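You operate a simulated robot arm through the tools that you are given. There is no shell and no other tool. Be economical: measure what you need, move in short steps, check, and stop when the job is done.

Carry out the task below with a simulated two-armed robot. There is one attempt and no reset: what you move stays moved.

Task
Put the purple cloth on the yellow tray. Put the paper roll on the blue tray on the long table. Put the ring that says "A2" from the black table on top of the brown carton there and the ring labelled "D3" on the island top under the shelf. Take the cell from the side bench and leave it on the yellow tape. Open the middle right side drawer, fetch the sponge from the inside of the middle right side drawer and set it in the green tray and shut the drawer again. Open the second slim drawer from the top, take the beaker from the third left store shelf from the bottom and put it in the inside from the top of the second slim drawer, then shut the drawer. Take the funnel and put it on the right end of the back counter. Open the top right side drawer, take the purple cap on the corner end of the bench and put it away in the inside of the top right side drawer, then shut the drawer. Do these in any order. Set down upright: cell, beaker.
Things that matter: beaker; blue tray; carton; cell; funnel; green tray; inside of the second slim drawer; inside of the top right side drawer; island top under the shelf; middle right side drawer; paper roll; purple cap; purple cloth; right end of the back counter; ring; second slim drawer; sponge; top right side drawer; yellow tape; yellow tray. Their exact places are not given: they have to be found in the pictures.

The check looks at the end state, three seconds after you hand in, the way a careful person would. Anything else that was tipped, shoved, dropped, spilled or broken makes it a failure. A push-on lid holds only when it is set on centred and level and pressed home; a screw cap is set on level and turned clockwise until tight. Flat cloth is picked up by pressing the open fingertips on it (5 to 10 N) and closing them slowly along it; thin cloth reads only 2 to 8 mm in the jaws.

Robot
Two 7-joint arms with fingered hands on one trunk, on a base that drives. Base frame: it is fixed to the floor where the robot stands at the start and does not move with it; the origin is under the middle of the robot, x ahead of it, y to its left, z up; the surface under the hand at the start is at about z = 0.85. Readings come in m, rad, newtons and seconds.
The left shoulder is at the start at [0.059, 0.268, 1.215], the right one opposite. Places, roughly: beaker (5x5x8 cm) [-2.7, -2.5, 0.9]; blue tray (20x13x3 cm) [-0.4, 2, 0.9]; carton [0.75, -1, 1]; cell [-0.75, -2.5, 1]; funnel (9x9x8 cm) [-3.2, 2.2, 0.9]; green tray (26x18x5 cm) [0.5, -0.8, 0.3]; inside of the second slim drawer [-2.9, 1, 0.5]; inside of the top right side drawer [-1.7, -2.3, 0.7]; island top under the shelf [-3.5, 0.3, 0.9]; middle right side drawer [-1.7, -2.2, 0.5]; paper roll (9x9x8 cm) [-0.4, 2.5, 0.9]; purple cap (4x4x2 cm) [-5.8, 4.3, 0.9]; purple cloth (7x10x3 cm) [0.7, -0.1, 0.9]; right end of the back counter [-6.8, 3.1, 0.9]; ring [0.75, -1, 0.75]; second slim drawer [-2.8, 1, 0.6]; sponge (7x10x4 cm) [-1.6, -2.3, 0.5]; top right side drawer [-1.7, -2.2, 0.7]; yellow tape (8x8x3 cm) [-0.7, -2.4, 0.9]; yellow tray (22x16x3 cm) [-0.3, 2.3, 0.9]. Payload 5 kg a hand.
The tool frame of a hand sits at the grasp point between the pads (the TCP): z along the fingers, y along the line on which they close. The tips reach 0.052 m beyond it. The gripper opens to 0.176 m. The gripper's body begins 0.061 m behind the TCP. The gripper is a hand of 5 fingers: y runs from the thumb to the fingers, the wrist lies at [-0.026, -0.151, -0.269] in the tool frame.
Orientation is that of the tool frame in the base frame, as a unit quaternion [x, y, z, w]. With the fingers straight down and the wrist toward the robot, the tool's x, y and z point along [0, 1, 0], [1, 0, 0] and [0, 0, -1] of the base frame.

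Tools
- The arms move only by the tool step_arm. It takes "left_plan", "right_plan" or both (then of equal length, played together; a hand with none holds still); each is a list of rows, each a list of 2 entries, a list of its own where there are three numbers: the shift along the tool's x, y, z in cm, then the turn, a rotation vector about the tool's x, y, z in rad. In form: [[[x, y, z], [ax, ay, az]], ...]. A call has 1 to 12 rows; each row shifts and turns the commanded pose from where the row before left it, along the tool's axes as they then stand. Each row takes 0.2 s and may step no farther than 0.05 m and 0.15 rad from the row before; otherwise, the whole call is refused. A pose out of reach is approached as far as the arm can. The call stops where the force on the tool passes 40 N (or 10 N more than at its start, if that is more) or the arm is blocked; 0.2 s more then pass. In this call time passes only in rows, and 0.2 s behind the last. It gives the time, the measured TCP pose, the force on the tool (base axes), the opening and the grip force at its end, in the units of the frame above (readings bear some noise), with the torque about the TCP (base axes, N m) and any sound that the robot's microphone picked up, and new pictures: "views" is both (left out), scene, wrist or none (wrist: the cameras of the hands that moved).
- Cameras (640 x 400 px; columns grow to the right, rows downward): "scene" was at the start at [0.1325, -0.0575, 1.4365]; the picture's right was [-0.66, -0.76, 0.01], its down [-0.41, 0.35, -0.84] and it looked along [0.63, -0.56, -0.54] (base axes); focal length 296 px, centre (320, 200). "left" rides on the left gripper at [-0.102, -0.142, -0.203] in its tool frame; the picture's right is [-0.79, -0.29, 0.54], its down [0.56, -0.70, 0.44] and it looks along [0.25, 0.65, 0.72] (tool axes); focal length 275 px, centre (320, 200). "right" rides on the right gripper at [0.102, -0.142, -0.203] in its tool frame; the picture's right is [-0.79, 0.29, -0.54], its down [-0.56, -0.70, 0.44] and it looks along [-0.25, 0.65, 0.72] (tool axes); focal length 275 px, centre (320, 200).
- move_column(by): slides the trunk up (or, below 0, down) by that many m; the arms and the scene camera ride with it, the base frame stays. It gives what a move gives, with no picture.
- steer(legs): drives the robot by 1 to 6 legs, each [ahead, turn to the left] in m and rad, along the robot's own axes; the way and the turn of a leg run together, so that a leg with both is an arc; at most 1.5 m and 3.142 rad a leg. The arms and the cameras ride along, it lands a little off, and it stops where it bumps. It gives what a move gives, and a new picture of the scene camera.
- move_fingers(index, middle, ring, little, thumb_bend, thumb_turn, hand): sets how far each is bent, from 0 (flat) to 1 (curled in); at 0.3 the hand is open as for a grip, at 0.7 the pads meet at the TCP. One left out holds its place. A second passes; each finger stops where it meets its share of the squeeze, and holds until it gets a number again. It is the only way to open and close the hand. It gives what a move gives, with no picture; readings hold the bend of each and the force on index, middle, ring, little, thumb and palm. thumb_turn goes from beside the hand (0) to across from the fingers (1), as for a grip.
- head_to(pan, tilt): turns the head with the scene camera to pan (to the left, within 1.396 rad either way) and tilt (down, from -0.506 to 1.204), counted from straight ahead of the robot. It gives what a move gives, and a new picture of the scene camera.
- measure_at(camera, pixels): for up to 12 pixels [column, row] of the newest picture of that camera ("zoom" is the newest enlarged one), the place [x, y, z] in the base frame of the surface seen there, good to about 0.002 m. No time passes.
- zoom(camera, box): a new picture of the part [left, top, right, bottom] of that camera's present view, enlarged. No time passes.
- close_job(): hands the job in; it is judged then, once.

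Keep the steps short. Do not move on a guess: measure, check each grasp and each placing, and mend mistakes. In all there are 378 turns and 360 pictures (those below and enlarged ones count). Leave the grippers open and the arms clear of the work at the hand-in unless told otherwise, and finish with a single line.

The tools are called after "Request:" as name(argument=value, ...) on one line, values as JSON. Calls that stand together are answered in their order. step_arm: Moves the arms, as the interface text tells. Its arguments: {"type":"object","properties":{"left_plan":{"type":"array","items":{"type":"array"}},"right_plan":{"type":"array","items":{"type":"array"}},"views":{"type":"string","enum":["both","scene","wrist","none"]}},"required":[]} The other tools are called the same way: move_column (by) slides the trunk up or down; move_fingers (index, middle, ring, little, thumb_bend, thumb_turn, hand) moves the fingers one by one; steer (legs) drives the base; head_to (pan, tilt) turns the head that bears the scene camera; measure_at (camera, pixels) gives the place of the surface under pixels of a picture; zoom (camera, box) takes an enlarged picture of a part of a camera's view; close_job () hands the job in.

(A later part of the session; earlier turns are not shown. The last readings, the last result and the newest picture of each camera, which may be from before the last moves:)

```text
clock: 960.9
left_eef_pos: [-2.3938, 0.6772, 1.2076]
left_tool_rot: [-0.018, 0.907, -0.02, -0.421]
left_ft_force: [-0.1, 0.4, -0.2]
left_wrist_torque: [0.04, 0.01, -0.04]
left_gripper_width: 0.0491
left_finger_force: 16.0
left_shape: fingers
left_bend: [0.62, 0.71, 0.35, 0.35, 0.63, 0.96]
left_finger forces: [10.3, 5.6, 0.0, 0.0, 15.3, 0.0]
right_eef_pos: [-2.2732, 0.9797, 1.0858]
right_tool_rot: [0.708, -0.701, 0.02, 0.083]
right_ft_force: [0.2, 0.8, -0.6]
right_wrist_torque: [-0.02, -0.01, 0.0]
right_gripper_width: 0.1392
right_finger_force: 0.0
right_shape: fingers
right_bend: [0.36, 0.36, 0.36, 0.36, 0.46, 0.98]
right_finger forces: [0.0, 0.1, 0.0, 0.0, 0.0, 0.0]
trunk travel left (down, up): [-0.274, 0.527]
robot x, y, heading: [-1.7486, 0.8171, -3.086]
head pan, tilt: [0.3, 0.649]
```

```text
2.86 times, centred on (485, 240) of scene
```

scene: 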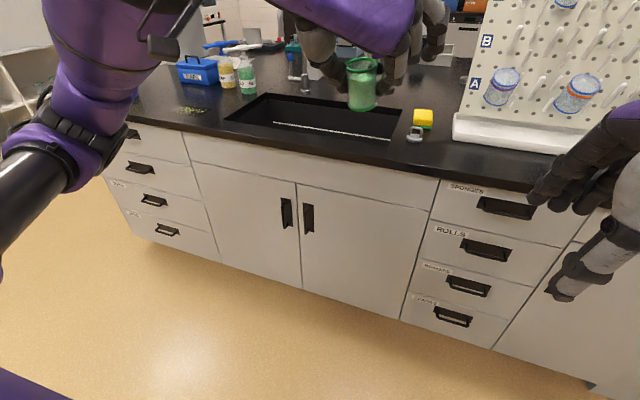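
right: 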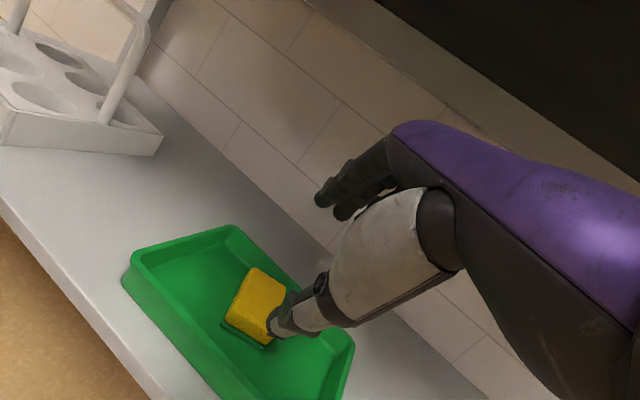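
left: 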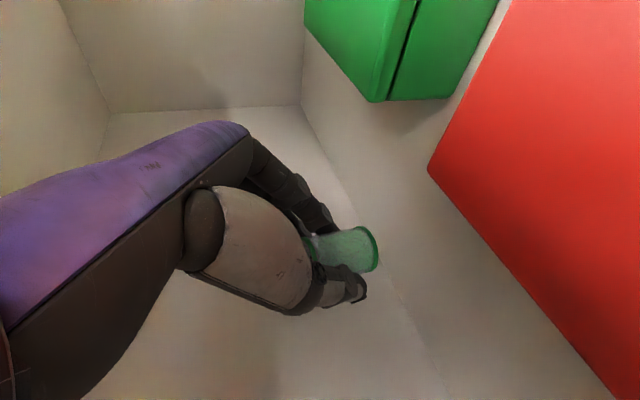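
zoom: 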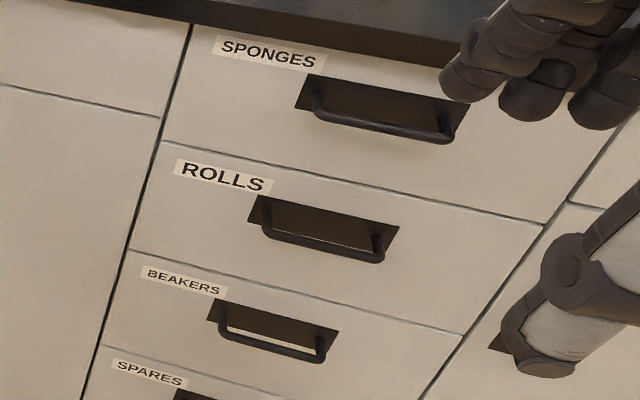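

Bar: x=-2.657, z=0.64, y centre 1.043. I lower the trunk, set the right fingers and pitch the right hand.

Request:
move_column(by=-0.178)

Request:
move_fingers(hand="right", index=0.56, middle=0.56, ring=0.56, little=0.56, thumb_bend=0.5)

Request:
step_arm(right_plan=[[[0, 3, 1], [0, -0.14, 0]], [[0, 4, 1], [-0.1, 0, 0]], [[0, 4, 0], [-0.13, 0, 0]], [[0, 0, 0], [-0.13, 0, 0]], [[0, 0, 0], [-0.13, 0, 0]], [[0, 0, 0], [-0.13, 0, 0]], [[0, 0, 0], [-0.13, 0, 0]], [[0, 0, 0], [-0.13, 0, 0]], [[0, 0, 0], [-0.13, 0, 0]], [[0, 0, 0], [-0.13, 0, 0]]], views="none")

```text
clock: 961.2
left_eef_pos: [-2.3541, 0.6536, 1.2199]
left_tool_rot: [-0.018, 0.902, -0.019, -0.431]
left_ft_force: [7.0, -6.5, 0.3]
left_wrist_torque: [0.59, 0.48, -0.37]
left_gripper_width: 0.0492
left_finger_force: 15.7
left_shape: fingers
left_bend: [0.62, 0.71, 0.35, 0.35, 0.63, 0.96]
left_finger forces: [10.6, 6.3, 0.1, 0.0, 16.0, 0.1]
right_eef_pos: [-2.2435, 0.9605, 1.1045]
right_tool_rot: [-0.702, 0.707, -0.007, -0.081]
right_ft_force: [4.7, -8.0, 4.7]
right_wrist_torque: [1.01, 0.48, -0.28]
right_gripper_width: 0.1397
right_finger_force: 0.0
right_shape: fingers
right_bend: [0.36, 0.36, 0.36, 0.36, 0.46, 0.97]
right_finger forces: [0.0, 0.0, 0.1, 0.0, 0.1, 0.0]
trunk travel left (down, up): [-0.273, 0.528]
robot x, y, heading: [-1.7459, 0.8218, -3.085]
head pan, tilt: [0.3, 0.649]
stopped: the force on the tool passed its limit at 114 N (the readings are from after the stop); the commanded pose is now the measured one
```

```text
clock: 962.2
left_eef_pos: [-2.3627, 0.666, 1.2151]
left_tool_rot: [-0.014, 0.904, -0.021, -0.428]
left_ft_force: [-1.0, 2.1, -0.5]
left_wrist_torque: [-0.22, -0.1, 0.18]
left_gripper_width: 0.0493
left_finger_force: 16.6
left_shape: fingers
left_bend: [0.62, 0.71, 0.35, 0.35, 0.63, 0.96]
left_finger forces: [10.8, 6.3, 0.0, 0.0, 15.8, 0.1]
right_eef_pos: [-2.2494, 0.9746, 1.0974]
right_tool_rot: [-0.699, 0.709, -0.011, -0.089]
right_ft_force: [-1.2, 1.8, -1.0]
right_wrist_torque: [-0.22, -0.07, 0.1]
right_gripper_width: 0.0865
right_finger_force: 0.1
right_shape: fingers
right_bend: [0.56, 0.56, 0.56, 0.56, 0.5, 0.98]
right_finger forces: [0.1, 0.0, 0.1, 0.1, 0.0, 0.0]
trunk travel left (down, up): [-0.273, 0.528]
robot x, y, heading: [-1.7489, 0.818, -3.087]
head pan, tilt: [0.3, 0.649]
```

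```text
clock: 964.4
left_eef_pos: [-2.3621, 0.6646, 1.2152]
left_tool_rot: [-0.015, 0.903, -0.022, -0.428]
left_ft_force: [-0.8, 0.9, -0.5]
left_wrist_torque: [-0.05, -0.02, 0.04]
left_gripper_width: 0.0492
left_finger_force: 16.2
left_shape: fingers
left_bend: [0.62, 0.71, 0.35, 0.35, 0.63, 0.96]
left_finger forces: [10.7, 6.3, 0.0, 0.1, 15.8, 0.0]
right_eef_pos: [-2.4473, 0.9452, 1.1259]
right_tool_rot: [-0.571, 0.577, 0.416, -0.41]
right_ft_force: [-0.1, 0.4, 0.1]
right_wrist_torque: [-0.01, 0.02, 0.08]
right_gripper_width: 0.0862
right_finger_force: 0.0
right_shape: fingers
right_bend: [0.56, 0.56, 0.56, 0.56, 0.5, 0.98]
right_finger forces: [0.0, 0.0, 0.0, 0.0, 0.1, 0.0]
right hand out of reach, approached as far as the arm can: row 4, 5, 6, 7, 8, 9, 10
trunk travel left (down, up): [-0.273, 0.528]
robot x, y, heading: [-1.7481, 0.8147, -3.086]
head pan, tilt: [0.3, 0.649]
```

The pitch is right. Now that it has settled, I lower the trunk.

Request:
move_column(by=-0.178)

```text
clock: 966.3
left_eef_pos: [-2.3615, 0.6641, 1.0408]
left_tool_rot: [-0.015, 0.903, -0.021, -0.428]
left_ft_force: [1.4, 0.3, -0.3]
left_wrist_torque: [0.04, 0.01, 0.02]
left_gripper_width: 0.0493
left_finger_force: 16.3
left_shape: fingers
left_bend: [0.62, 0.71, 0.35, 0.35, 0.63, 0.96]
left_finger forces: [10.7, 6.3, 0.1, 0.0, 15.8, 0.1]
right_eef_pos: [-2.4834, 0.9421, 0.8228]
right_tool_rot: [-0.611, 0.612, 0.361, -0.349]
right_ft_force: [0.7, 0.8, 1.1]
right_wrist_torque: [0.0, -0.04, 0.0]
right_gripper_width: 0.0862
right_finger_force: 0.0
right_shape: fingers
right_bend: [0.56, 0.56, 0.56, 0.56, 0.5, 0.98]
right_finger forces: [0.0, 0.0, 0.1, 0.0, 0.0, 0.0]
trunk travel left (down, up): [-0.095, 0.706]
robot x, y, heading: [-1.7474, 0.8202, -3.085]
head pan, tilt: [0.3, 0.649]
```

I bring the right hand down and across to just in front of the ROLLS bar.

Request:
step_arm(right_plan=[[[-1.5, -2, 2], [-0.04, 0, 0]], [[-2, -2.4, 2.4], [-0.04, 0, 0]], [[-2.2, -2.4, 2.4], [-0.04, 0, 0]], [[-2.2, -2.5, 2.5], [-0.04, 0, 0]], [[-2.2, -2.5, 2.5], [-0.04, 0, 0]]], views="none")

```text
clock: 967.5
left_eef_pos: [-2.3619, 0.6647, 1.0385]
left_tool_rot: [-0.016, 0.904, -0.021, -0.427]
left_ft_force: [0.1, 0.3, -1.6]
left_wrist_torque: [-0.05, 0.0, 0.04]
left_gripper_width: 0.0492
left_finger_force: 15.5
left_shape: fingers
left_bend: [0.62, 0.71, 0.35, 0.35, 0.63, 0.96]
left_finger forces: [10.8, 6.1, 0.1, 0.1, 15.7, 0.0]
right_eef_pos: [-2.5427, 1.048, 0.666]
right_tool_rot: [0.576, -0.573, -0.418, 0.407]
right_ft_force: [-0.3, 0.8, 0.2]
right_wrist_torque: [-0.01, 0.01, 0.02]
right_gripper_width: 0.0863
right_finger_force: 0.0
right_shape: fingers
right_bend: [0.56, 0.56, 0.56, 0.56, 0.5, 0.98]
right_finger forces: [0.0, 0.0, 0.0, 0.0, 0.0, 0.0]
trunk travel left (down, up): [-0.095, 0.706]
robot x, y, heading: [-1.7492, 0.8173, -3.09]
head pan, tilt: [0.3, 0.649]
```

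Well aligned. I move in 7 cm and close on the bar.

Request:
step_arm(right_plan=[[[0.1, 0.3, 2.3], [0, 0, 0]], [[0.1, 0.3, 2.3], [0, 0, 0]], [[0.1, 0.3, 1.8], [0, 0, 0]], [[0, 0.1, 0.7], [0, 0, 0]]], views="none")

Request:
move_fingers(hand="right", index=0.74, middle=0.74, ring=0.74, little=0.74, thumb_bend=0.7)

```text
clock: 968.5
left_eef_pos: [-2.3619, 0.6647, 1.0395]
left_tool_rot: [-0.015, 0.903, -0.022, -0.428]
left_ft_force: [-0.4, 0.6, -1.3]
left_wrist_torque: [-0.01, -0.05, -0.01]
left_gripper_width: 0.049
left_finger_force: 16.3
left_shape: fingers
left_bend: [0.62, 0.71, 0.35, 0.35, 0.63, 0.96]
left_finger forces: [10.7, 6.1, 0.0, 0.0, 15.8, 0.0]
right_eef_pos: [-2.6121, 1.0452, 0.656]
right_tool_rot: [0.574, -0.573, -0.42, 0.407]
right_ft_force: [-0.3, -0.4, 0.1]
right_wrist_torque: [0.02, 0.0, -0.01]
right_gripper_width: 0.0866
right_finger_force: 0.1
right_shape: fingers
right_bend: [0.56, 0.56, 0.56, 0.56, 0.5, 0.98]
right_finger forces: [0.0, 0.1, 0.1, 0.0, 0.0, 0.0]
right hand out of reach, approached as far as the arm can: row 3
trunk travel left (down, up): [-0.095, 0.706]
robot x, y, heading: [-1.7466, 0.8178, -3.089]
head pan, tilt: [0.3, 0.649]
```

```text
clock: 969.5
left_eef_pos: [-2.3621, 0.6642, 1.0398]
left_tool_rot: [-0.015, 0.903, -0.022, -0.428]
left_ft_force: [0.2, -0.4, -0.6]
left_wrist_torque: [0.0, -0.02, 0.01]
left_gripper_width: 0.049
left_finger_force: 16.2
left_shape: fingers
left_bend: [0.62, 0.71, 0.35, 0.35, 0.63, 0.96]
left_finger forces: [10.7, 6.3, 0.0, 0.0, 15.7, 0.1]
right_eef_pos: [-2.6115, 1.0446, 0.657]
right_tool_rot: [0.574, -0.573, -0.42, 0.408]
right_ft_force: [0.0, 0.3, -0.2]
right_wrist_torque: [0.02, 0.0, -0.04]
right_gripper_width: 0.0075
right_finger_force: 0.0
right_shape: fingers
right_bend: [0.73, 0.74, 0.74, 0.74, 0.68, 0.97]
right_finger forces: [0.0, 0.0, 0.0, 0.0, 0.0, 0.0]
trunk travel left (down, up): [-0.095, 0.706]
robot x, y, heading: [-1.7475, 0.8169, -3.086]
head pan, tilt: [0.3, 0.649]
```

No contact. I take one close look.

Request:
zoom(camera="scene", box=[400, 180, 590, 330])

```text
2.67 times, centred on (495, 255) of scene
```

zoom: 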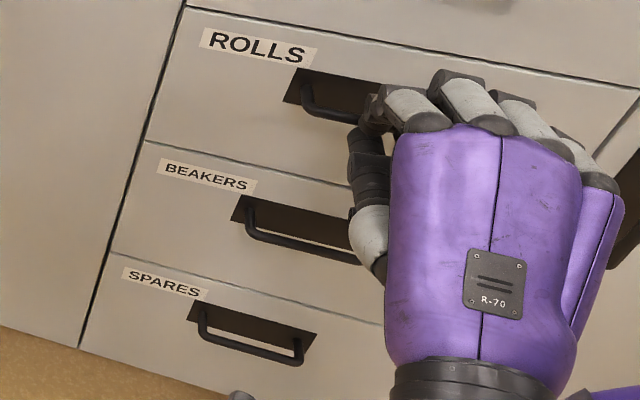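

The fingers appear wrapped around the bar, just loosely. I tighten and test a pull.

Request:
move_fingers(hand="right", index=0.8, middle=0.8, ring=0.8, little=0.8, thumb_bend=0.74)

Request:
step_arm(right_plan=[[[0, -0.2, -0.7], [0, 0, 0]], [[0, -0.3, -1], [0, 0, 0]], [[0, -0.3, -1], [0, 0, 0]]], views="none")

```text
clock: 970.5
left_eef_pos: [-2.3624, 0.664, 1.0386]
left_tool_rot: [-0.014, 0.903, -0.022, -0.428]
left_ft_force: [0.5, 0.2, 0.0]
left_wrist_torque: [0.01, -0.02, 0.02]
left_gripper_width: 0.0492
left_finger_force: 16.3
left_shape: fingers
left_bend: [0.62, 0.71, 0.35, 0.35, 0.63, 0.96]
left_finger forces: [10.7, 6.3, 0.0, 0.0, 15.7, 0.1]
right_eef_pos: [-2.612, 1.0451, 0.6565]
right_tool_rot: [0.574, -0.574, -0.419, 0.406]
right_ft_force: [0.2, -0.8, -1.2]
right_wrist_torque: [0.03, -0.07, -0.01]
right_gripper_width: 0.006
right_finger_force: 0.0
right_shape: fingers
right_bend: [0.75, 0.8, 0.8, 0.8, 0.7, 0.97]
right_finger forces: [0.0, 0.0, 0.1, 0.1, 0.0, 0.0]
trunk travel left (down, up): [-0.095, 0.706]
robot x, y, heading: [-1.7494, 0.8144, -3.088]
head pan, tilt: [0.3, 0.649]
```

```text
clock: 971.3
left_eef_pos: [-2.3623, 0.6636, 1.0396]
left_tool_rot: [-0.015, 0.903, -0.021, -0.428]
left_ft_force: [-0.7, -1.0, -0.8]
left_wrist_torque: [0.02, -0.02, 0.0]
left_gripper_width: 0.0492
left_finger_force: 16.5
left_shape: fingers
left_bend: [0.62, 0.71, 0.35, 0.35, 0.63, 0.96]
left_finger forces: [10.8, 6.2, 0.0, 0.0, 15.8, 0.0]
right_eef_pos: [-2.5831, 1.0446, 0.6592]
right_tool_rot: [-0.573, 0.574, 0.42, -0.407]
right_ft_force: [0.1, -0.5, 1.0]
right_wrist_torque: [0.03, 0.04, 0.0]
right_gripper_width: 0.0057
right_finger_force: 0.1
right_shape: fingers
right_bend: [0.75, 0.8, 0.8, 0.8, 0.71, 0.97]
right_finger forces: [0.0, 0.0, 0.0, 0.0, 0.0, 0.1]
trunk travel left (down, up): [-0.095, 0.706]
robot x, y, heading: [-1.7487, 0.817, -3.088]
head pan, tilt: [0.3, 0.649]
```

Not engaged: the fingers closed in front of the bar. I open, go in 5 cm (2 cm deeper than before), and close again.

Request:
move_fingers(hand="right", index=0.56, middle=0.56, ring=0.56, little=0.56, thumb_bend=0.5)

Request:
step_arm(right_plan=[[[0, 0.3, 1.5], [0, 0, 0]], [[0, 0.4, 1.5], [0, 0, 0]], [[0, 0.3, 1], [0, 0, 0]], [[0, 0.2, 0.7], [0, 0, 0]], [[0, 0, 0.4], [0, 0, 0]]], views="none")

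Request:
move_fingers(hand="right", index=0.74, middle=0.74, ring=0.74, little=0.74, thumb_bend=0.7)

```text
clock: 972.3
left_eef_pos: [-2.3627, 0.6648, 1.0389]
left_tool_rot: [-0.016, 0.904, -0.021, -0.427]
left_ft_force: [0.5, 0.5, -0.9]
left_wrist_torque: [0.04, 0.0, 0.01]
left_gripper_width: 0.0488
left_finger_force: 16.4
left_shape: fingers
left_bend: [0.62, 0.71, 0.35, 0.35, 0.63, 0.96]
left_finger forces: [10.7, 6.2, 0.1, 0.0, 15.7, 0.0]
right_eef_pos: [-2.5831, 1.0447, 0.6593]
right_tool_rot: [-0.573, 0.574, 0.42, -0.407]
right_ft_force: [-0.1, 0.9, 0.3]
right_wrist_torque: [-0.01, 0.01, -0.01]
right_gripper_width: 0.0861
right_finger_force: 0.0
right_shape: fingers
right_bend: [0.56, 0.56, 0.56, 0.56, 0.5, 0.97]
right_finger forces: [0.0, 0.1, 0.0, 0.0, 0.0, 0.0]
trunk travel left (down, up): [-0.095, 0.706]
robot x, y, heading: [-1.7471, 0.8146, -3.084]
head pan, tilt: [0.3, 0.649]
```

```text
clock: 973.3
left_eef_pos: [-2.3455, 0.6658, 1.05]
left_tool_rot: [-0.014, 0.9, -0.022, -0.435]
left_ft_force: [2.5, 0.7, 2.0]
left_wrist_torque: [-0.07, 0.05, 0.09]
left_gripper_width: 0.049
left_finger_force: 16.2
left_shape: fingers
left_bend: [0.62, 0.71, 0.35, 0.35, 0.63, 0.96]
left_finger forces: [10.6, 6.4, 0.0, 0.0, 15.8, 0.1]
right_eef_pos: [-2.616, 1.0457, 0.6713]
right_tool_rot: [-0.569, 0.57, 0.424, -0.414]
right_ft_force: [1.2, 1.5, 2.5]
right_wrist_torque: [0.01, -0.2, 0.23]
right_gripper_width: 0.0862
right_finger_force: 0.0
right_shape: fingers
right_bend: [0.56, 0.56, 0.56, 0.56, 0.5, 0.98]
right_finger forces: [0.0, 0.0, 0.1, 0.0, 0.0, 0.0]
trunk travel left (down, up): [-0.095, 0.706]
robot x, y, heading: [-1.7449, 0.8173, -3.082]
head pan, tilt: [0.3, 0.649]
stopped in row 4 (right hand): the force on the tool passed its limit at 48 N (the readings are from after the stop); the commanded pose is now the measured one
```

```text
clock: 974.3
left_eef_pos: [-2.3476, 0.6658, 1.046]
left_tool_rot: [-0.015, 0.901, -0.021, -0.434]
left_ft_force: [0.3, -0.5, -0.6]
left_wrist_torque: [0.01, -0.01, -0.01]
left_gripper_width: 0.0491
left_finger_force: 15.6
left_shape: fingers
left_bend: [0.62, 0.71, 0.35, 0.35, 0.63, 0.96]
left_finger forces: [10.6, 6.4, 0.0, 0.0, 15.7, 0.0]
right_eef_pos: [-2.6176, 1.0457, 0.6669]
right_tool_rot: [0.572, -0.57, -0.421, 0.413]
right_ft_force: [7.8, 1.1, -12.0]
right_wrist_torque: [0.15, -0.73, -0.01]
right_gripper_width: 0.015
right_finger_force: 7.3
right_shape: fingers
right_bend: [0.74, 0.74, 0.74, 0.74, 0.65, 0.97]
right_finger forces: [0.0, 0.1, 0.1, 0.1, 13.8, 0.0]
trunk travel left (down, up): [-0.095, 0.706]
robot x, y, heading: [-1.7455, 0.818, -3.091]
head pan, tilt: [0.3, 0.649]
```

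The thumb now bears on the bar from below, so the bar is between the thumb and the fingers. I tighten the fingers down onto it.

Request:
step_arm(right_plan=[[[0, -0.4, 0], [0, 0, 0]], [[0, -0.5, 0.2], [0, 0, 0]]], views="none")

Request:
move_fingers(hand="right", index=0.82, middle=0.82, ring=0.82, little=0.82)

Request:
step_arm(right_plan=[[[0, -0.2, -0.7], [0, 0, 0]], [[0, -0.3, -1], [0, 0, 0]], [[0, -0.3, -1], [0, 0, 0]]], views="none")

```text
clock: 974.9
left_eef_pos: [-2.3479, 0.6648, 1.0472]
left_tool_rot: [-0.015, 0.901, -0.022, -0.433]
left_ft_force: [-0.8, -0.4, -0.7]
left_wrist_torque: [0.0, -0.02, 0.02]
left_gripper_width: 0.0491
left_finger_force: 16.4
left_shape: fingers
left_bend: [0.62, 0.71, 0.35, 0.35, 0.63, 0.96]
left_finger forces: [10.6, 6.4, 0.0, 0.0, 15.7, 0.0]
right_eef_pos: [-2.6159, 1.0465, 0.6601]
right_tool_rot: [0.571, -0.569, -0.422, 0.415]
right_ft_force: [6.7, 1.2, -4.8]
right_wrist_torque: [0.02, -0.43, 0.12]
right_gripper_width: 0.0098
right_finger_force: 4.3
right_shape: fingers
right_bend: [0.74, 0.74, 0.74, 0.74, 0.67, 0.97]
right_finger forces: [0.1, 0.1, 0.0, 0.1, 9.4, 0.0]
trunk travel left (down, up): [-0.095, 0.706]
robot x, y, heading: [-1.7519, 0.8119, -3.09]
head pan, tilt: [0.3, 0.649]
```

```text
clock: 975.9
left_eef_pos: [-2.3482, 0.665, 1.046]
left_tool_rot: [-0.015, 0.901, -0.022, -0.434]
left_ft_force: [0.0, -0.2, -1.0]
left_wrist_torque: [0.01, -0.01, 0.0]
left_gripper_width: 0.049
left_finger_force: 16.6
left_shape: fingers
left_bend: [0.62, 0.71, 0.35, 0.35, 0.63, 0.96]
left_finger forces: [10.5, 6.4, 0.0, 0.1, 15.7, 0.1]
right_eef_pos: [-2.6169, 1.0457, 0.6597]
right_tool_rot: [0.571, -0.569, -0.422, 0.414]
right_ft_force: [4.4, 0.0, -1.3]
right_wrist_torque: [0.03, -0.14, 0.04]
right_gripper_width: 0.0108
right_finger_force: 0.0
right_shape: fingers
right_bend: [0.77, 0.82, 0.82, 0.82, 0.67, 0.97]
right_finger forces: [0.1, 0.0, 0.1, 0.0, 0.1, 0.0]
trunk travel left (down, up): [-0.095, 0.706]
robot x, y, heading: [-1.7471, 0.8175, -3.088]
head pan, tilt: [0.3, 0.649]
```

```text
clock: 976.7
left_eef_pos: [-2.3478, 0.6656, 1.047]
left_tool_rot: [-0.015, 0.901, -0.022, -0.433]
left_ft_force: [-0.6, 0.5, -0.5]
left_wrist_torque: [0.0, -0.05, 0.0]
left_gripper_width: 0.0487
left_finger_force: 16.4
left_shape: fingers
left_bend: [0.62, 0.71, 0.35, 0.35, 0.63, 0.96]
left_finger forces: [10.5, 6.4, 0.0, 0.1, 15.6, 0.0]
right_eef_pos: [-2.5873, 1.0467, 0.6585]
right_tool_rot: [0.571, -0.57, -0.422, 0.413]
right_ft_force: [-0.4, 0.2, 0.6]
right_wrist_torque: [-0.01, 0.03, 0.01]
right_gripper_width: 0.0105
right_finger_force: 0.0
right_shape: fingers
right_bend: [0.77, 0.82, 0.82, 0.82, 0.67, 0.97]
right_finger forces: [0.1, 0.0, 0.0, 0.0, 0.0, 0.0]
trunk travel left (down, up): [-0.095, 0.706]
robot x, y, heading: [-1.7473, 0.8183, -3.083]
head pan, tilt: [0.3, 0.649]
```

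It slipped off: the hand was slightly too high. I open, come in 1.3 cm lower and a bit deeper, and close.

Request:
move_fingers(hand="right", index=0.56, middle=0.56, ring=0.56, little=0.56, thumb_bend=0.5)

Request:
step_arm(right_plan=[[[0, -0.5, 0.5], [0, 0, 0]], [[0, -0.1, 1], [0, 0, 0]], [[0.3, 0.1, 1], [0, 0, 0]], [[0, 0.1, 1], [0, 0, 0]]], views="none")

Request:
move_fingers(hand="right", index=0.72, middle=0.72, ring=0.72, little=0.72, thumb_bend=0.66)

```text
clock: 977.7
left_eef_pos: [-2.3471, 0.6638, 1.0463]
left_tool_rot: [-0.014, 0.901, -0.022, -0.434]
left_ft_force: [0.0, 0.2, -0.9]
left_wrist_torque: [0.01, 0.01, 0.01]
left_gripper_width: 0.049
left_finger_force: 16.6
left_shape: fingers
left_bend: [0.62, 0.71, 0.35, 0.35, 0.63, 0.96]
left_finger forces: [10.7, 6.3, 0.0, 0.0, 15.7, 0.0]
right_eef_pos: [-2.5876, 1.0472, 0.6594]
right_tool_rot: [0.572, -0.57, -0.421, 0.413]
right_ft_force: [-0.4, 1.2, 0.3]
right_wrist_torque: [0.01, 0.0, -0.02]
right_gripper_width: 0.0862
right_finger_force: 0.1
right_shape: fingers
right_bend: [0.56, 0.56, 0.56, 0.56, 0.5, 0.97]
right_finger forces: [0.1, 0.0, 0.0, 0.0, 0.0, 0.0]
trunk travel left (down, up): [-0.095, 0.706]
robot x, y, heading: [-1.7451, 0.817, -3.081]
head pan, tilt: [0.3, 0.649]
```

```text
clock: 978.7
left_eef_pos: [-2.3473, 0.6652, 1.0462]
left_tool_rot: [-0.014, 0.901, -0.022, -0.433]
left_ft_force: [0.6, -0.6, -1.2]
left_wrist_torque: [-0.01, 0.01, -0.01]
left_gripper_width: 0.0493
left_finger_force: 16.5
left_shape: fingers
left_bend: [0.62, 0.71, 0.35, 0.35, 0.63, 0.96]
left_finger forces: [10.6, 6.4, 0.1, 0.0, 15.8, 0.0]
right_eef_pos: [-2.6216, 1.051, 0.6531]
right_tool_rot: [0.572, -0.57, -0.421, 0.413]
right_ft_force: [0.0, 0.3, -0.2]
right_wrist_torque: [0.01, 0.01, 0.01]
right_gripper_width: 0.0861
right_finger_force: 0.1
right_shape: fingers
right_bend: [0.56, 0.56, 0.56, 0.56, 0.5, 0.97]
right_finger forces: [0.1, 0.1, 0.0, 0.0, 0.1, 0.0]
right hand out of reach, approached as far as the arm can: row 1, 3
trunk travel left (down, up): [-0.095, 0.706]
robot x, y, heading: [-1.7522, 0.8162, -3.088]
head pan, tilt: [0.3, 0.649]
```

```text
clock: 979.7
left_eef_pos: [-2.3481, 0.6652, 1.0462]
left_tool_rot: [-0.014, 0.9, -0.021, -0.434]
left_ft_force: [0.4, -0.3, 0.1]
left_wrist_torque: [-0.02, -0.02, 0.0]
left_gripper_width: 0.0493
left_finger_force: 16.2
left_shape: fingers
left_bend: [0.62, 0.71, 0.35, 0.35, 0.63, 0.96]
left_finger forces: [10.6, 6.5, 0.0, 0.0, 15.7, 0.0]
right_eef_pos: [-2.622, 1.0505, 0.6536]
right_tool_rot: [0.571, -0.57, -0.422, 0.413]
right_ft_force: [-1.8, 0.7, 7.0]
right_wrist_torque: [0.05, 0.25, -0.04]
right_gripper_width: 0.0186
right_finger_force: 3.8
right_shape: fingers
right_bend: [0.72, 0.72, 0.72, 0.72, 0.66, 0.97]
right_finger forces: [4.0, 2.9, 0.1, 0.0, 0.6, 0.0]
trunk travel left (down, up): [-0.095, 0.706]
robot x, y, heading: [-1.7494, 0.8135, -3.088]
head pan, tilt: [0.3, 0.649]
```

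Now the index and middle press on the bar. I tighten a little and test the pull.

Request:
move_fingers(hand="right", index=0.77, middle=0.77, ring=0.77, little=0.77, thumb_bend=0.72)

Request:
step_arm(right_plan=[[[0, -0.2, -0.7], [0, 0, 0]], [[0, -0.3, -1], [0, 0, 0]], [[0, -0.3, -1], [0, 0, 0]]], views="none")

```text
clock: 980.7
left_eef_pos: [-2.3477, 0.6641, 1.0469]
left_tool_rot: [-0.014, 0.9, -0.021, -0.435]
left_ft_force: [-0.8, -0.2, -1.0]
left_wrist_torque: [-0.01, -0.03, 0.02]
left_gripper_width: 0.0494
left_finger_force: 16.6
left_shape: fingers
left_bend: [0.62, 0.71, 0.35, 0.35, 0.63, 0.96]
left_finger forces: [10.6, 6.4, 0.0, 0.0, 15.7, 0.0]
right_eef_pos: [-2.6209, 1.05, 0.6543]
right_tool_rot: [0.572, -0.569, -0.421, 0.414]
right_ft_force: [-3.9, 3.6, 8.2]
right_wrist_torque: [0.29, 0.32, 0.0]
right_gripper_width: 0.0161
right_finger_force: 15.6
right_shape: fingers
right_bend: [0.73, 0.73, 0.77, 0.77, 0.67, 0.97]
right_finger forces: [8.6, 10.7, 0.1, 0.1, 12.0, 0.1]
trunk travel left (down, up): [-0.095, 0.706]
robot x, y, heading: [-1.7508, 0.818, -3.086]
head pan, tilt: [0.3, 0.649]
```

```text
clock: 981.5
left_eef_pos: [-2.3468, 0.665, 1.0469]
left_tool_rot: [-0.014, 0.9, -0.021, -0.434]
left_ft_force: [-0.9, -0.7, -1.3]
left_wrist_torque: [0.02, -0.04, 0.02]
left_gripper_width: 0.049
left_finger_force: 16.2
left_shape: fingers
left_bend: [0.62, 0.71, 0.35, 0.35, 0.63, 0.96]
left_finger forces: [10.6, 6.4, 0.0, 0.1, 15.7, 0.1]
right_eef_pos: [-2.5917, 1.0507, 0.6533]
right_tool_rot: [0.573, -0.569, -0.421, 0.414]
right_ft_force: [1.2, -3.0, 9.3]
right_wrist_torque: [0.18, 0.23, 0.3]
right_gripper_width: 0.0161
right_finger_force: 17.3
right_shape: fingers
right_bend: [0.73, 0.74, 0.77, 0.77, 0.67, 0.97]
right_finger forces: [10.0, 10.9, 0.0, 0.1, 13.8, 0.1]
trunk travel left (down, up): [-0.095, 0.706]
robot x, y, heading: [-1.7482, 0.8207, -3.086]
head pan, tilt: [0.3, 0.649]
```

The bar is firmly pinched and moves with the hand. I pull the drawer open by backing 0.3 m.

Request:
steer(legs=[[-0.3, 0]])

```text
clock: 984.0
left_eef_pos: [-2.0551, 0.6815, 1.0469]
left_tool_rot: [-0.015, 0.9, -0.022, -0.435]
left_ft_force: [-0.4, -0.1, -0.6]
left_wrist_torque: [0.05, -0.01, 0.03]
left_gripper_width: 0.0491
left_finger_force: 17.2
left_shape: fingers
left_bend: [0.62, 0.71, 0.35, 0.35, 0.63, 0.96]
left_finger forces: [10.6, 6.4, 0.1, 0.1, 15.6, 0.0]
right_eef_pos: [-2.2984, 1.0682, 0.6532]
right_tool_rot: [0.571, -0.57, -0.422, 0.413]
right_ft_force: [0.5, 0.1, -0.1]
right_wrist_torque: [0.0, -0.03, 0.01]
right_gripper_width: 0.0064
right_finger_force: 0.0
right_shape: fingers
right_bend: [0.75, 0.77, 0.77, 0.77, 0.71, 0.97]
right_finger forces: [0.0, 0.1, 0.0, 0.0, 0.1, 0.1]
trunk travel left (down, up): [-0.095, 0.706]
robot x, y, heading: [-1.4553, 0.834, -3.088]
head pan, tilt: [0.3, 0.649]
```

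scene: 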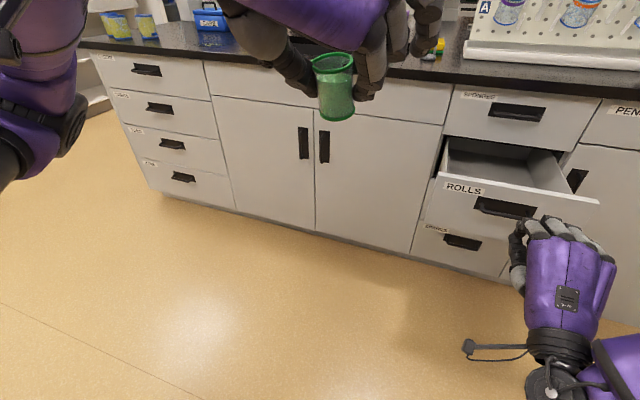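

The drawer is open. I measure its front edge and floor.

Request:
measure_at(camera="scene", pixels=[[505, 165], [530, 178], [470, 165], [520, 200], [515, 190], [446, 180], [597, 203], [490, 155], [555, 185]])

```text
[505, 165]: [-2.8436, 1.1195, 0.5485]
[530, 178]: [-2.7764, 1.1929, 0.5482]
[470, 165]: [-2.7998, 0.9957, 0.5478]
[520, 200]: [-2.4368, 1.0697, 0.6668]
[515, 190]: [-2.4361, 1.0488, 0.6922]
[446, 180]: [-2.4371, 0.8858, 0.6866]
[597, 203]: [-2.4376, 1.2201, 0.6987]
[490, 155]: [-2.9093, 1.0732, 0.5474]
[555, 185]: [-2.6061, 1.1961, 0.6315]
```

The drawer's front panel is at x=-2.437 (top 0.699), floor 0.548, inside y 0.91 to 1.20. I retract the right hand upward and shift the robot to y≈1.11 for the left hand.

Request:
step_arm(right_plan=[[[0, 1, -2.5], [0, 0, 0]], [[0, 3, -3], [0, 0, 0]], [[0, 3.5, -3], [0, 0, 0]], [[0, 4, -2.5], [0, 0, 0]], [[0, 4, -2], [0, 0, 0]], [[0, 4, -1], [0, 0, 0]]], views="none")

Request:
steer(legs=[[0, -0.8], [0.4, 0], [0, 0.747]])

```text
clock: 985.5
left_eef_pos: [-2.042, 0.6812, 1.0551]
left_tool_rot: [-0.014, 0.897, -0.022, -0.44]
left_ft_force: [1.4, -0.9, -0.2]
left_wrist_torque: [0.05, 0.0, 0.02]
left_gripper_width: 0.0493
left_finger_force: 16.6
left_shape: fingers
left_bend: [0.62, 0.71, 0.35, 0.35, 0.63, 0.96]
left_finger forces: [10.6, 6.5, 0.0, 0.0, 15.7, 0.0]
right_eef_pos: [-2.2241, 1.0659, 0.8906]
right_tool_rot: [0.568, -0.568, -0.426, 0.417]
right_ft_force: [1.0, 0.3, 0.0]
right_wrist_torque: [0.03, -0.03, 0.0]
right_gripper_width: 0.0065
right_finger_force: 0.1
right_shape: fingers
right_bend: [0.75, 0.77, 0.77, 0.77, 0.7, 0.97]
right_finger forces: [0.0, 0.1, 0.0, 0.0, 0.0, 0.0]
right hand out of reach, approached as far as the arm can: row 6
trunk travel left (down, up): [-0.095, 0.706]
robot x, y, heading: [-1.4546, 0.8332, -3.087]
head pan, tilt: [0.3, 0.649]
```

```text
clock: 994.8
left_eef_pos: [-2.3482, 1.0062, 1.0548]
left_tool_rot: [0.02, 0.898, -0.003, -0.44]
left_ft_force: [-0.1, -0.6, -0.4]
left_wrist_torque: [-0.02, -0.01, -0.01]
left_gripper_width: 0.0489
left_finger_force: 15.4
left_shape: fingers
left_bend: [0.62, 0.71, 0.35, 0.35, 0.63, 0.96]
left_finger forces: [10.5, 5.7, 0.0, 0.1, 14.4, 0.1]
right_eef_pos: [-2.5005, 1.4035, 0.8887]
right_tool_rot: [-0.545, 0.59, 0.442, -0.4]
right_ft_force: [0.5, 0.6, 0.1]
right_wrist_torque: [-0.02, 0.0, -0.02]
right_gripper_width: 0.0064
right_finger_force: 0.0
right_shape: fingers
right_bend: [0.75, 0.77, 0.77, 0.77, 0.7, 0.97]
right_finger forces: [0.0, 0.0, 0.1, 0.0, 0.1, 0.0]
trunk travel left (down, up): [-0.095, 0.706]
robot x, y, heading: [-1.7487, 1.1288, 3.111]
head pan, tilt: [0.3, 0.649]
```

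scene: 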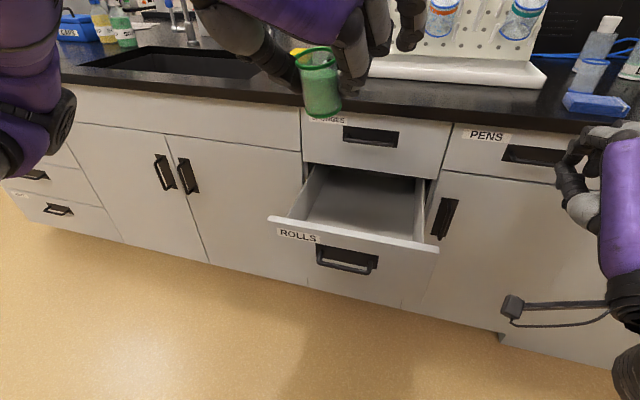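

I lower the trunk 0.09 m, then bring the beaker over the open drawer, in front of the counter edge, and down to z≈0.76.

Request:
move_column(by=-0.09)

Request:
step_arm(left_plan=[[[2, 1, 2.6], [0, -0.02, 0]], [[2.6, 1.1, 3.4], [0, -0.03, 0]], [[2.6, 1.1, 3.4], [0, 0, 0]], [[2.6, 1.1, 3.4], [0, 0, 0]], [[-2, 0, 1.6], [0, 0, 0]], [[-3.2, 0, 2.5], [0, 0, 0]], [[-3.2, 0, 2.5], [0, 0, 0]], [[-3.2, 0, 2.5], [0, 0, 0]], [[-3.2, 0, 2.5], [0, 0, 0]]], views="scene")

```text
clock: 996.0
left_eef_pos: [-2.3325, 1.0052, 0.9747]
left_tool_rot: [0.02, 0.894, -0.004, -0.448]
left_ft_force: [1.6, 0.5, 1.0]
left_wrist_torque: [-0.08, 0.01, 0.07]
left_gripper_width: 0.0489
left_finger_force: 15.8
left_shape: fingers
left_bend: [0.62, 0.71, 0.35, 0.35, 0.63, 0.96]
left_finger forces: [10.5, 6.5, 0.0, 0.0, 14.9, 0.0]
right_eef_pos: [-2.5088, 1.4062, 0.726]
right_tool_rot: [-0.569, 0.613, 0.408, -0.366]
right_ft_force: [1.2, 0.7, 1.4]
right_wrist_torque: [0.0, -0.12, 0.07]
right_gripper_width: 0.0064
right_finger_force: 0.1
right_shape: fingers
right_bend: [0.75, 0.77, 0.77, 0.77, 0.7, 0.97]
right_finger forces: [0.1, 0.0, 0.0, 0.0, 0.0, 0.0]
trunk travel left (down, up): [-0.005, 0.796]
robot x, y, heading: [-1.749, 1.1251, 3.113]
head pan, tilt: [0.3, 0.649]
```

```text
clock: 998.0
left_eef_pos: [-2.4906, 1.0478, 0.7773]
left_tool_rot: [0.019, 0.905, -0.005, -0.424]
left_ft_force: [-1.6, 0.6, 0.0]
left_wrist_torque: [0.05, -0.19, -0.01]
left_gripper_width: 0.0491
left_finger_force: 15.4
left_shape: fingers
left_bend: [0.62, 0.71, 0.35, 0.35, 0.63, 0.96]
left_finger forces: [10.5, 6.2, 0.0, 0.1, 14.9, 0.0]
right_eef_pos: [-2.5104, 1.404, 0.7221]
right_tool_rot: [-0.571, 0.613, 0.407, -0.364]
right_ft_force: [0.8, 0.1, -0.8]
right_wrist_torque: [0.03, 0.06, 0.03]
right_gripper_width: 0.0061
right_finger_force: 0.0
right_shape: fingers
right_bend: [0.75, 0.77, 0.77, 0.77, 0.7, 0.97]
right_finger forces: [0.0, 0.0, 0.0, 0.0, 0.0, 0.0]
trunk travel left (down, up): [-0.005, 0.796]
robot x, y, heading: [-1.7514, 1.1275, 3.115]
head pan, tilt: [0.3, 0.649]
```

scene: 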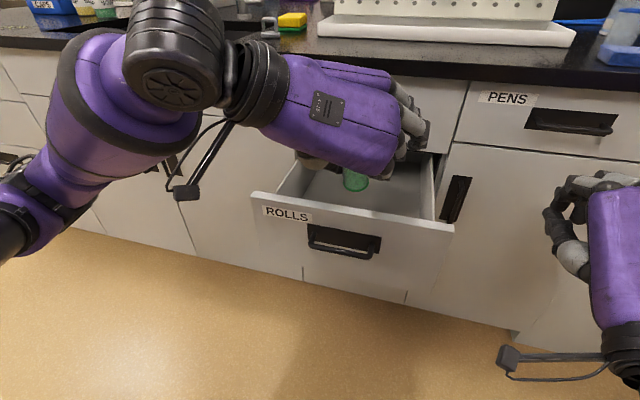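

The beaker hangs over the drawer. I move it deeper and down toward the floor.

Request:
step_arm(left_plan=[[[0.8, 0, 3], [0, 0, 0]], [[0.8, 0, 3], [0, 0, 0]], [[0.8, 0, 3], [0, 0, 0]], [[-1.4, 0.2, 2], [0, 0, 0]], [[-1.6, 0.2, 2.3], [0, 0, 0]], [[-1.6, 0, 2.3], [0, 0, 0]]], views="none")

```text
clock: 999.4
left_eef_pos: [-2.5942, 1.0534, 0.6611]
left_tool_rot: [0.02, 0.906, -0.005, -0.423]
left_ft_force: [-1.0, 0.9, -0.6]
left_wrist_torque: [-0.01, -0.1, 0.03]
left_gripper_width: 0.0492
left_finger_force: 16.0
left_shape: fingers
left_bend: [0.62, 0.71, 0.35, 0.35, 0.63, 0.96]
left_finger forces: [10.4, 6.1, 0.1, 0.1, 14.6, 0.1]
right_eef_pos: [-2.5094, 1.4054, 0.7234]
right_tool_rot: [-0.57, 0.613, 0.407, -0.365]
right_ft_force: [0.3, 0.6, -0.7]
right_wrist_torque: [-0.01, 0.07, 0.04]
right_gripper_width: 0.0064
right_finger_force: 0.1
right_shape: fingers
right_bend: [0.75, 0.77, 0.77, 0.77, 0.7, 0.97]
right_finger forces: [0.0, 0.0, 0.0, 0.0, 0.0, 0.0]
trunk travel left (down, up): [-0.005, 0.796]
robot x, y, heading: [-1.7502, 1.1227, 3.115]
head pan, tilt: [0.3, 0.649]
```

I lower the last 4 cm slowly.

Request:
step_arm(left_plan=[[[-0.9, 0, 0.75], [0, 0, 0]], [[-0.9, 0, 0.75], [0, 0, 0]], [[-0.6, 0, 0.5], [0, 0, 0]], [[-0.4, 0, 0.35], [0, 0, 0]], [[-0.3, 0, 0.25], [0, 0, 0]]], views="wrist")

```text
clock: 1000.6
left_eef_pos: [-2.5929, 1.0517, 0.6201]
left_tool_rot: [0.02, 0.906, -0.005, -0.424]
left_ft_force: [0.2, -0.3, -0.9]
left_wrist_torque: [0.04, -0.03, -0.05]
left_gripper_width: 0.0489
left_finger_force: 16.0
left_shape: fingers
left_bend: [0.62, 0.71, 0.35, 0.35, 0.63, 0.96]
left_finger forces: [10.4, 6.1, 0.0, 0.0, 14.6, 0.0]
right_eef_pos: [-2.5096, 1.405, 0.7231]
right_tool_rot: [-0.569, 0.613, 0.408, -0.365]
right_ft_force: [0.4, -0.7, 0.1]
right_wrist_torque: [-0.01, 0.03, 0.02]
right_gripper_width: 0.0063
right_finger_force: 0.0
right_shape: fingers
right_bend: [0.75, 0.77, 0.77, 0.77, 0.7, 0.97]
right_finger forces: [0.1, 0.0, 0.0, 0.0, 0.0, 0.1]
trunk travel left (down, up): [-0.005, 0.796]
robot x, y, heading: [-1.7522, 1.1248, 3.115]
head pan, tilt: [0.3, 0.649]
```

left: 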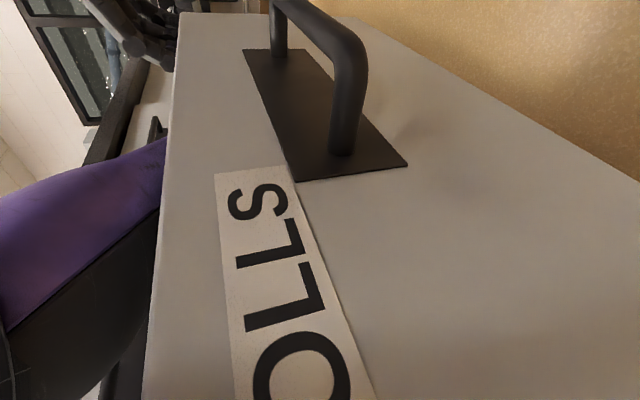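

No contact yet. A few more millimetres.

Request:
step_arm(left_plan=[[[-0.25, 0, 0.2], [0, 0, 0]], [[-0.25, 0, 0.2], [0, 0, 0]], [[-0.25, 0, 0.2], [0, 0, 0]]], views="none")

```text
clock: 1001.4
left_eef_pos: [-2.5937, 1.0524, 0.6111]
left_tool_rot: [0.02, 0.905, -0.006, -0.424]
left_ft_force: [0.1, -0.9, 4.9]
left_wrist_torque: [-0.09, -0.07, 0.02]
left_gripper_width: 0.0457
left_finger_force: 15.0
left_shape: fingers
left_bend: [0.62, 0.71, 0.35, 0.35, 0.64, 0.97]
left_finger forces: [8.4, 7.3, 0.1, 0.0, 13.7, 0.1]
right_eef_pos: [-2.5104, 1.4058, 0.7231]
right_tool_rot: [-0.571, 0.613, 0.407, -0.366]
right_ft_force: [0.4, 1.1, -0.6]
right_wrist_torque: [-0.01, 0.03, -0.01]
right_gripper_width: 0.0064
right_finger_force: 0.0
right_shape: fingers
right_bend: [0.75, 0.77, 0.77, 0.77, 0.7, 0.97]
right_finger forces: [0.0, 0.0, 0.0, 0.0, 0.1, 0.1]
trunk travel left (down, up): [-0.005, 0.796]
robot x, y, heading: [-1.7533, 1.1249, 3.114]
head pan, tilt: [0.3, 0.649]
```

Contact (5 N). I release in two stages, then rise straight up.

Request:
move_fingers(hand="left", index=0.57, middle=0.57, thumb_bend=0.57)

Request:
move_fingers(hand="left", index=0.47, middle=0.47, thumb_bend=0.47)

Request:
step_arm(left_plan=[[[0.8, 0, -0.65], [0, 0, 0]], [[1.6, 0, -1.3], [0, 0, 0]], [[2.3, 0, -1.9], [0, 0, 0]], [[2.3, 0, -1.9], [0, 0, 0]], [[2.3, 0, -1.9], [0, 0, 0]], [[2.3, 0, -3], [0, 0, 0]], [[2, 0, -3.5], [0, 0, 0]], [[0, 0, -4], [0, 0, 0]], [[0, 0, -4], [0, 0, 0]]], views="scene")

```text
clock: 1002.4
left_eef_pos: [-2.5933, 1.0517, 0.612]
left_tool_rot: [0.02, 0.906, -0.006, -0.424]
left_ft_force: [-1.3, 0.1, 0.6]
left_wrist_torque: [-0.03, 0.0, 0.01]
left_gripper_width: 0.0729
left_finger_force: 0.0
left_shape: fingers
left_bend: [0.56, 0.56, 0.35, 0.35, 0.56, 0.97]
left_finger forces: [0.0, 0.1, 0.0, 0.1, 0.0, 0.0]
right_eef_pos: [-2.5094, 1.4062, 0.7245]
right_tool_rot: [-0.57, 0.613, 0.407, -0.365]
right_ft_force: [-0.2, -0.4, 0.0]
right_wrist_torque: [0.0, 0.03, 0.02]
right_gripper_width: 0.0065
right_finger_force: 0.0
right_shape: fingers
right_bend: [0.75, 0.77, 0.77, 0.77, 0.7, 0.97]
right_finger forces: [0.0, 0.0, 0.0, 0.0, 0.0, 0.0]
trunk travel left (down, up): [-0.005, 0.796]
robot x, y, heading: [-1.7561, 1.1278, 3.116]
head pan, tilt: [0.3, 0.649]
```

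```text
clock: 1003.4
left_eef_pos: [-2.593, 1.051, 0.6121]
left_tool_rot: [0.02, 0.906, -0.005, -0.423]
left_ft_force: [1.1, 0.1, -0.7]
left_wrist_torque: [-0.01, 0.01, -0.01]
left_gripper_width: 0.1128
left_finger_force: 0.0
left_shape: fingers
left_bend: [0.47, 0.47, 0.35, 0.35, 0.47, 0.97]
left_finger forces: [0.0, 0.0, 0.0, 0.0, 0.0, 0.0]
right_eef_pos: [-2.5105, 1.4049, 0.7229]
right_tool_rot: [-0.57, 0.613, 0.407, -0.365]
right_ft_force: [-0.1, 0.2, 0.6]
right_wrist_torque: [0.0, -0.01, 0.01]
right_gripper_width: 0.0065
right_finger_force: 0.0
right_shape: fingers
right_bend: [0.75, 0.77, 0.77, 0.77, 0.7, 0.97]
right_finger forces: [0.1, 0.0, 0.1, 0.1, 0.0, 0.0]
trunk travel left (down, up): [-0.005, 0.796]
robot x, y, heading: [-1.7537, 1.1234, 3.112]
head pan, tilt: [0.3, 0.649]
```

```text
clock: 1005.4
left_eef_pos: [-2.5121, 1.0575, 0.862]
left_tool_rot: [0.02, 0.905, -0.006, -0.425]
left_ft_force: [-0.4, -0.1, 0.2]
left_wrist_torque: [0.03, -0.04, -0.02]
left_gripper_width: 0.1127
left_finger_force: 0.1
left_shape: fingers
left_bend: [0.47, 0.47, 0.35, 0.35, 0.47, 0.98]
left_finger forces: [0.0, 0.0, 0.0, 0.0, 0.0, 0.0]
right_eef_pos: [-2.5093, 1.4061, 0.7252]
right_tool_rot: [-0.57, 0.613, 0.407, -0.366]
right_ft_force: [-0.2, -0.5, 0.0]
right_wrist_torque: [0.0, -0.11, 0.03]
right_gripper_width: 0.0064
right_finger_force: 0.0
right_shape: fingers
right_bend: [0.75, 0.77, 0.77, 0.77, 0.7, 0.97]
right_finger forces: [0.0, 0.1, 0.1, 0.0, 0.0, 0.0]
trunk travel left (down, up): [-0.005, 0.796]
robot x, y, heading: [-1.7527, 1.1247, 3.112]
head pan, tilt: [0.3, 0.649]
```

scene: 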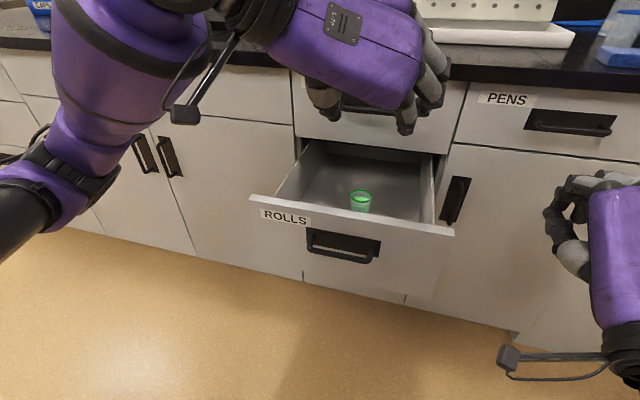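

The beaker stands upright in the ROLLS drawer. Now I close it gently with the left hand: back, then down in front of the panel, with a closed fist.

Request:
step_arm(left_plan=[[[-1.5, 0, -2.5], [0, 0, 0]], [[-2.3, 0, -3], [0, 0, 0]], [[-2.6, 0, -3.1], [0, 0, 0]], [[-2.6, 0, -3.1], [0, 0, 0]], [[-2.3, 0, 1], [0, 0, 0]], [[-3.3, 0, 2.7], [0, 0, 0]], [[-3.3, 0, 2.7], [0, 0, 0]], [[-3.3, 0, 2.7], [0, 0, 0]], [[-3.3, 0, 2.7], [0, 0, 0]], [[-3.3, 0, 2.7], [0, 0, 0]]], views="none")

Request:
move_fingers(hand="left", index=0.72, middle=0.72, ring=0.72, little=0.72, thumb_bend=0.7)

```text
clock: 1007.4
left_eef_pos: [-2.4076, 1.0703, 0.7399]
left_tool_rot: [0.017, 0.9, -0.003, -0.436]
left_ft_force: [1.2, 0.5, 0.1]
left_wrist_torque: [-0.15, 0.05, 0.12]
left_gripper_width: 0.1132
left_finger_force: 0.1
left_shape: fingers
left_bend: [0.47, 0.47, 0.35, 0.35, 0.47, 0.98]
left_finger forces: [0.0, 0.1, 0.1, 0.0, 0.0, 0.0]
left hand out of reach, approached as far as the arm can: row 5, 6, 7, 8, 9
right_eef_pos: [-2.5083, 1.4131, 0.7321]
right_tool_rot: [-0.561, 0.613, 0.419, -0.366]
right_ft_force: [0.3, 2.2, -1.7]
right_wrist_torque: [-0.14, 0.18, 0.27]
right_gripper_width: 0.006
right_finger_force: 0.0
right_shape: fingers
right_bend: [0.75, 0.77, 0.77, 0.77, 0.7, 0.97]
right_finger forces: [0.0, 0.0, 0.0, 0.0, 0.0, 0.1]
trunk travel left (down, up): [-0.005, 0.796]
robot x, y, heading: [-1.7517, 1.1274, 3.107]
head pan, tilt: [0.3, 0.649]
stopped in row 9 (left hand): the force on the tool passed its limit at 54 N (the readings are from after the stop); the commanded pose is now the measured one
```

```text
clock: 1008.4
left_eef_pos: [-2.4072, 1.0697, 0.7393]
left_tool_rot: [0.016, 0.9, -0.001, -0.436]
left_ft_force: [0.3, 0.0, 0.4]
left_wrist_torque: [0.02, 0.02, 0.0]
left_gripper_width: 0.0084
left_finger_force: 0.1
left_shape: fingers
left_bend: [0.72, 0.72, 0.72, 0.72, 0.69, 0.98]
left_finger forces: [0.0, 0.1, 0.0, 0.1, 0.0, 0.0]
right_eef_pos: [-2.5086, 1.411, 0.7324]
right_tool_rot: [-0.561, 0.613, 0.419, -0.366]
right_ft_force: [-0.4, -0.4, -0.4]
right_wrist_torque: [0.01, 0.01, -0.03]
right_gripper_width: 0.0064
right_finger_force: 0.1
right_shape: fingers
right_bend: [0.75, 0.77, 0.77, 0.77, 0.7, 0.97]
right_finger forces: [0.0, 0.0, 0.0, 0.1, 0.0, 0.1]
trunk travel left (down, up): [-0.005, 0.796]
robot x, y, heading: [-1.7505, 1.1241, 3.115]
head pan, tilt: [0.3, 0.649]
```

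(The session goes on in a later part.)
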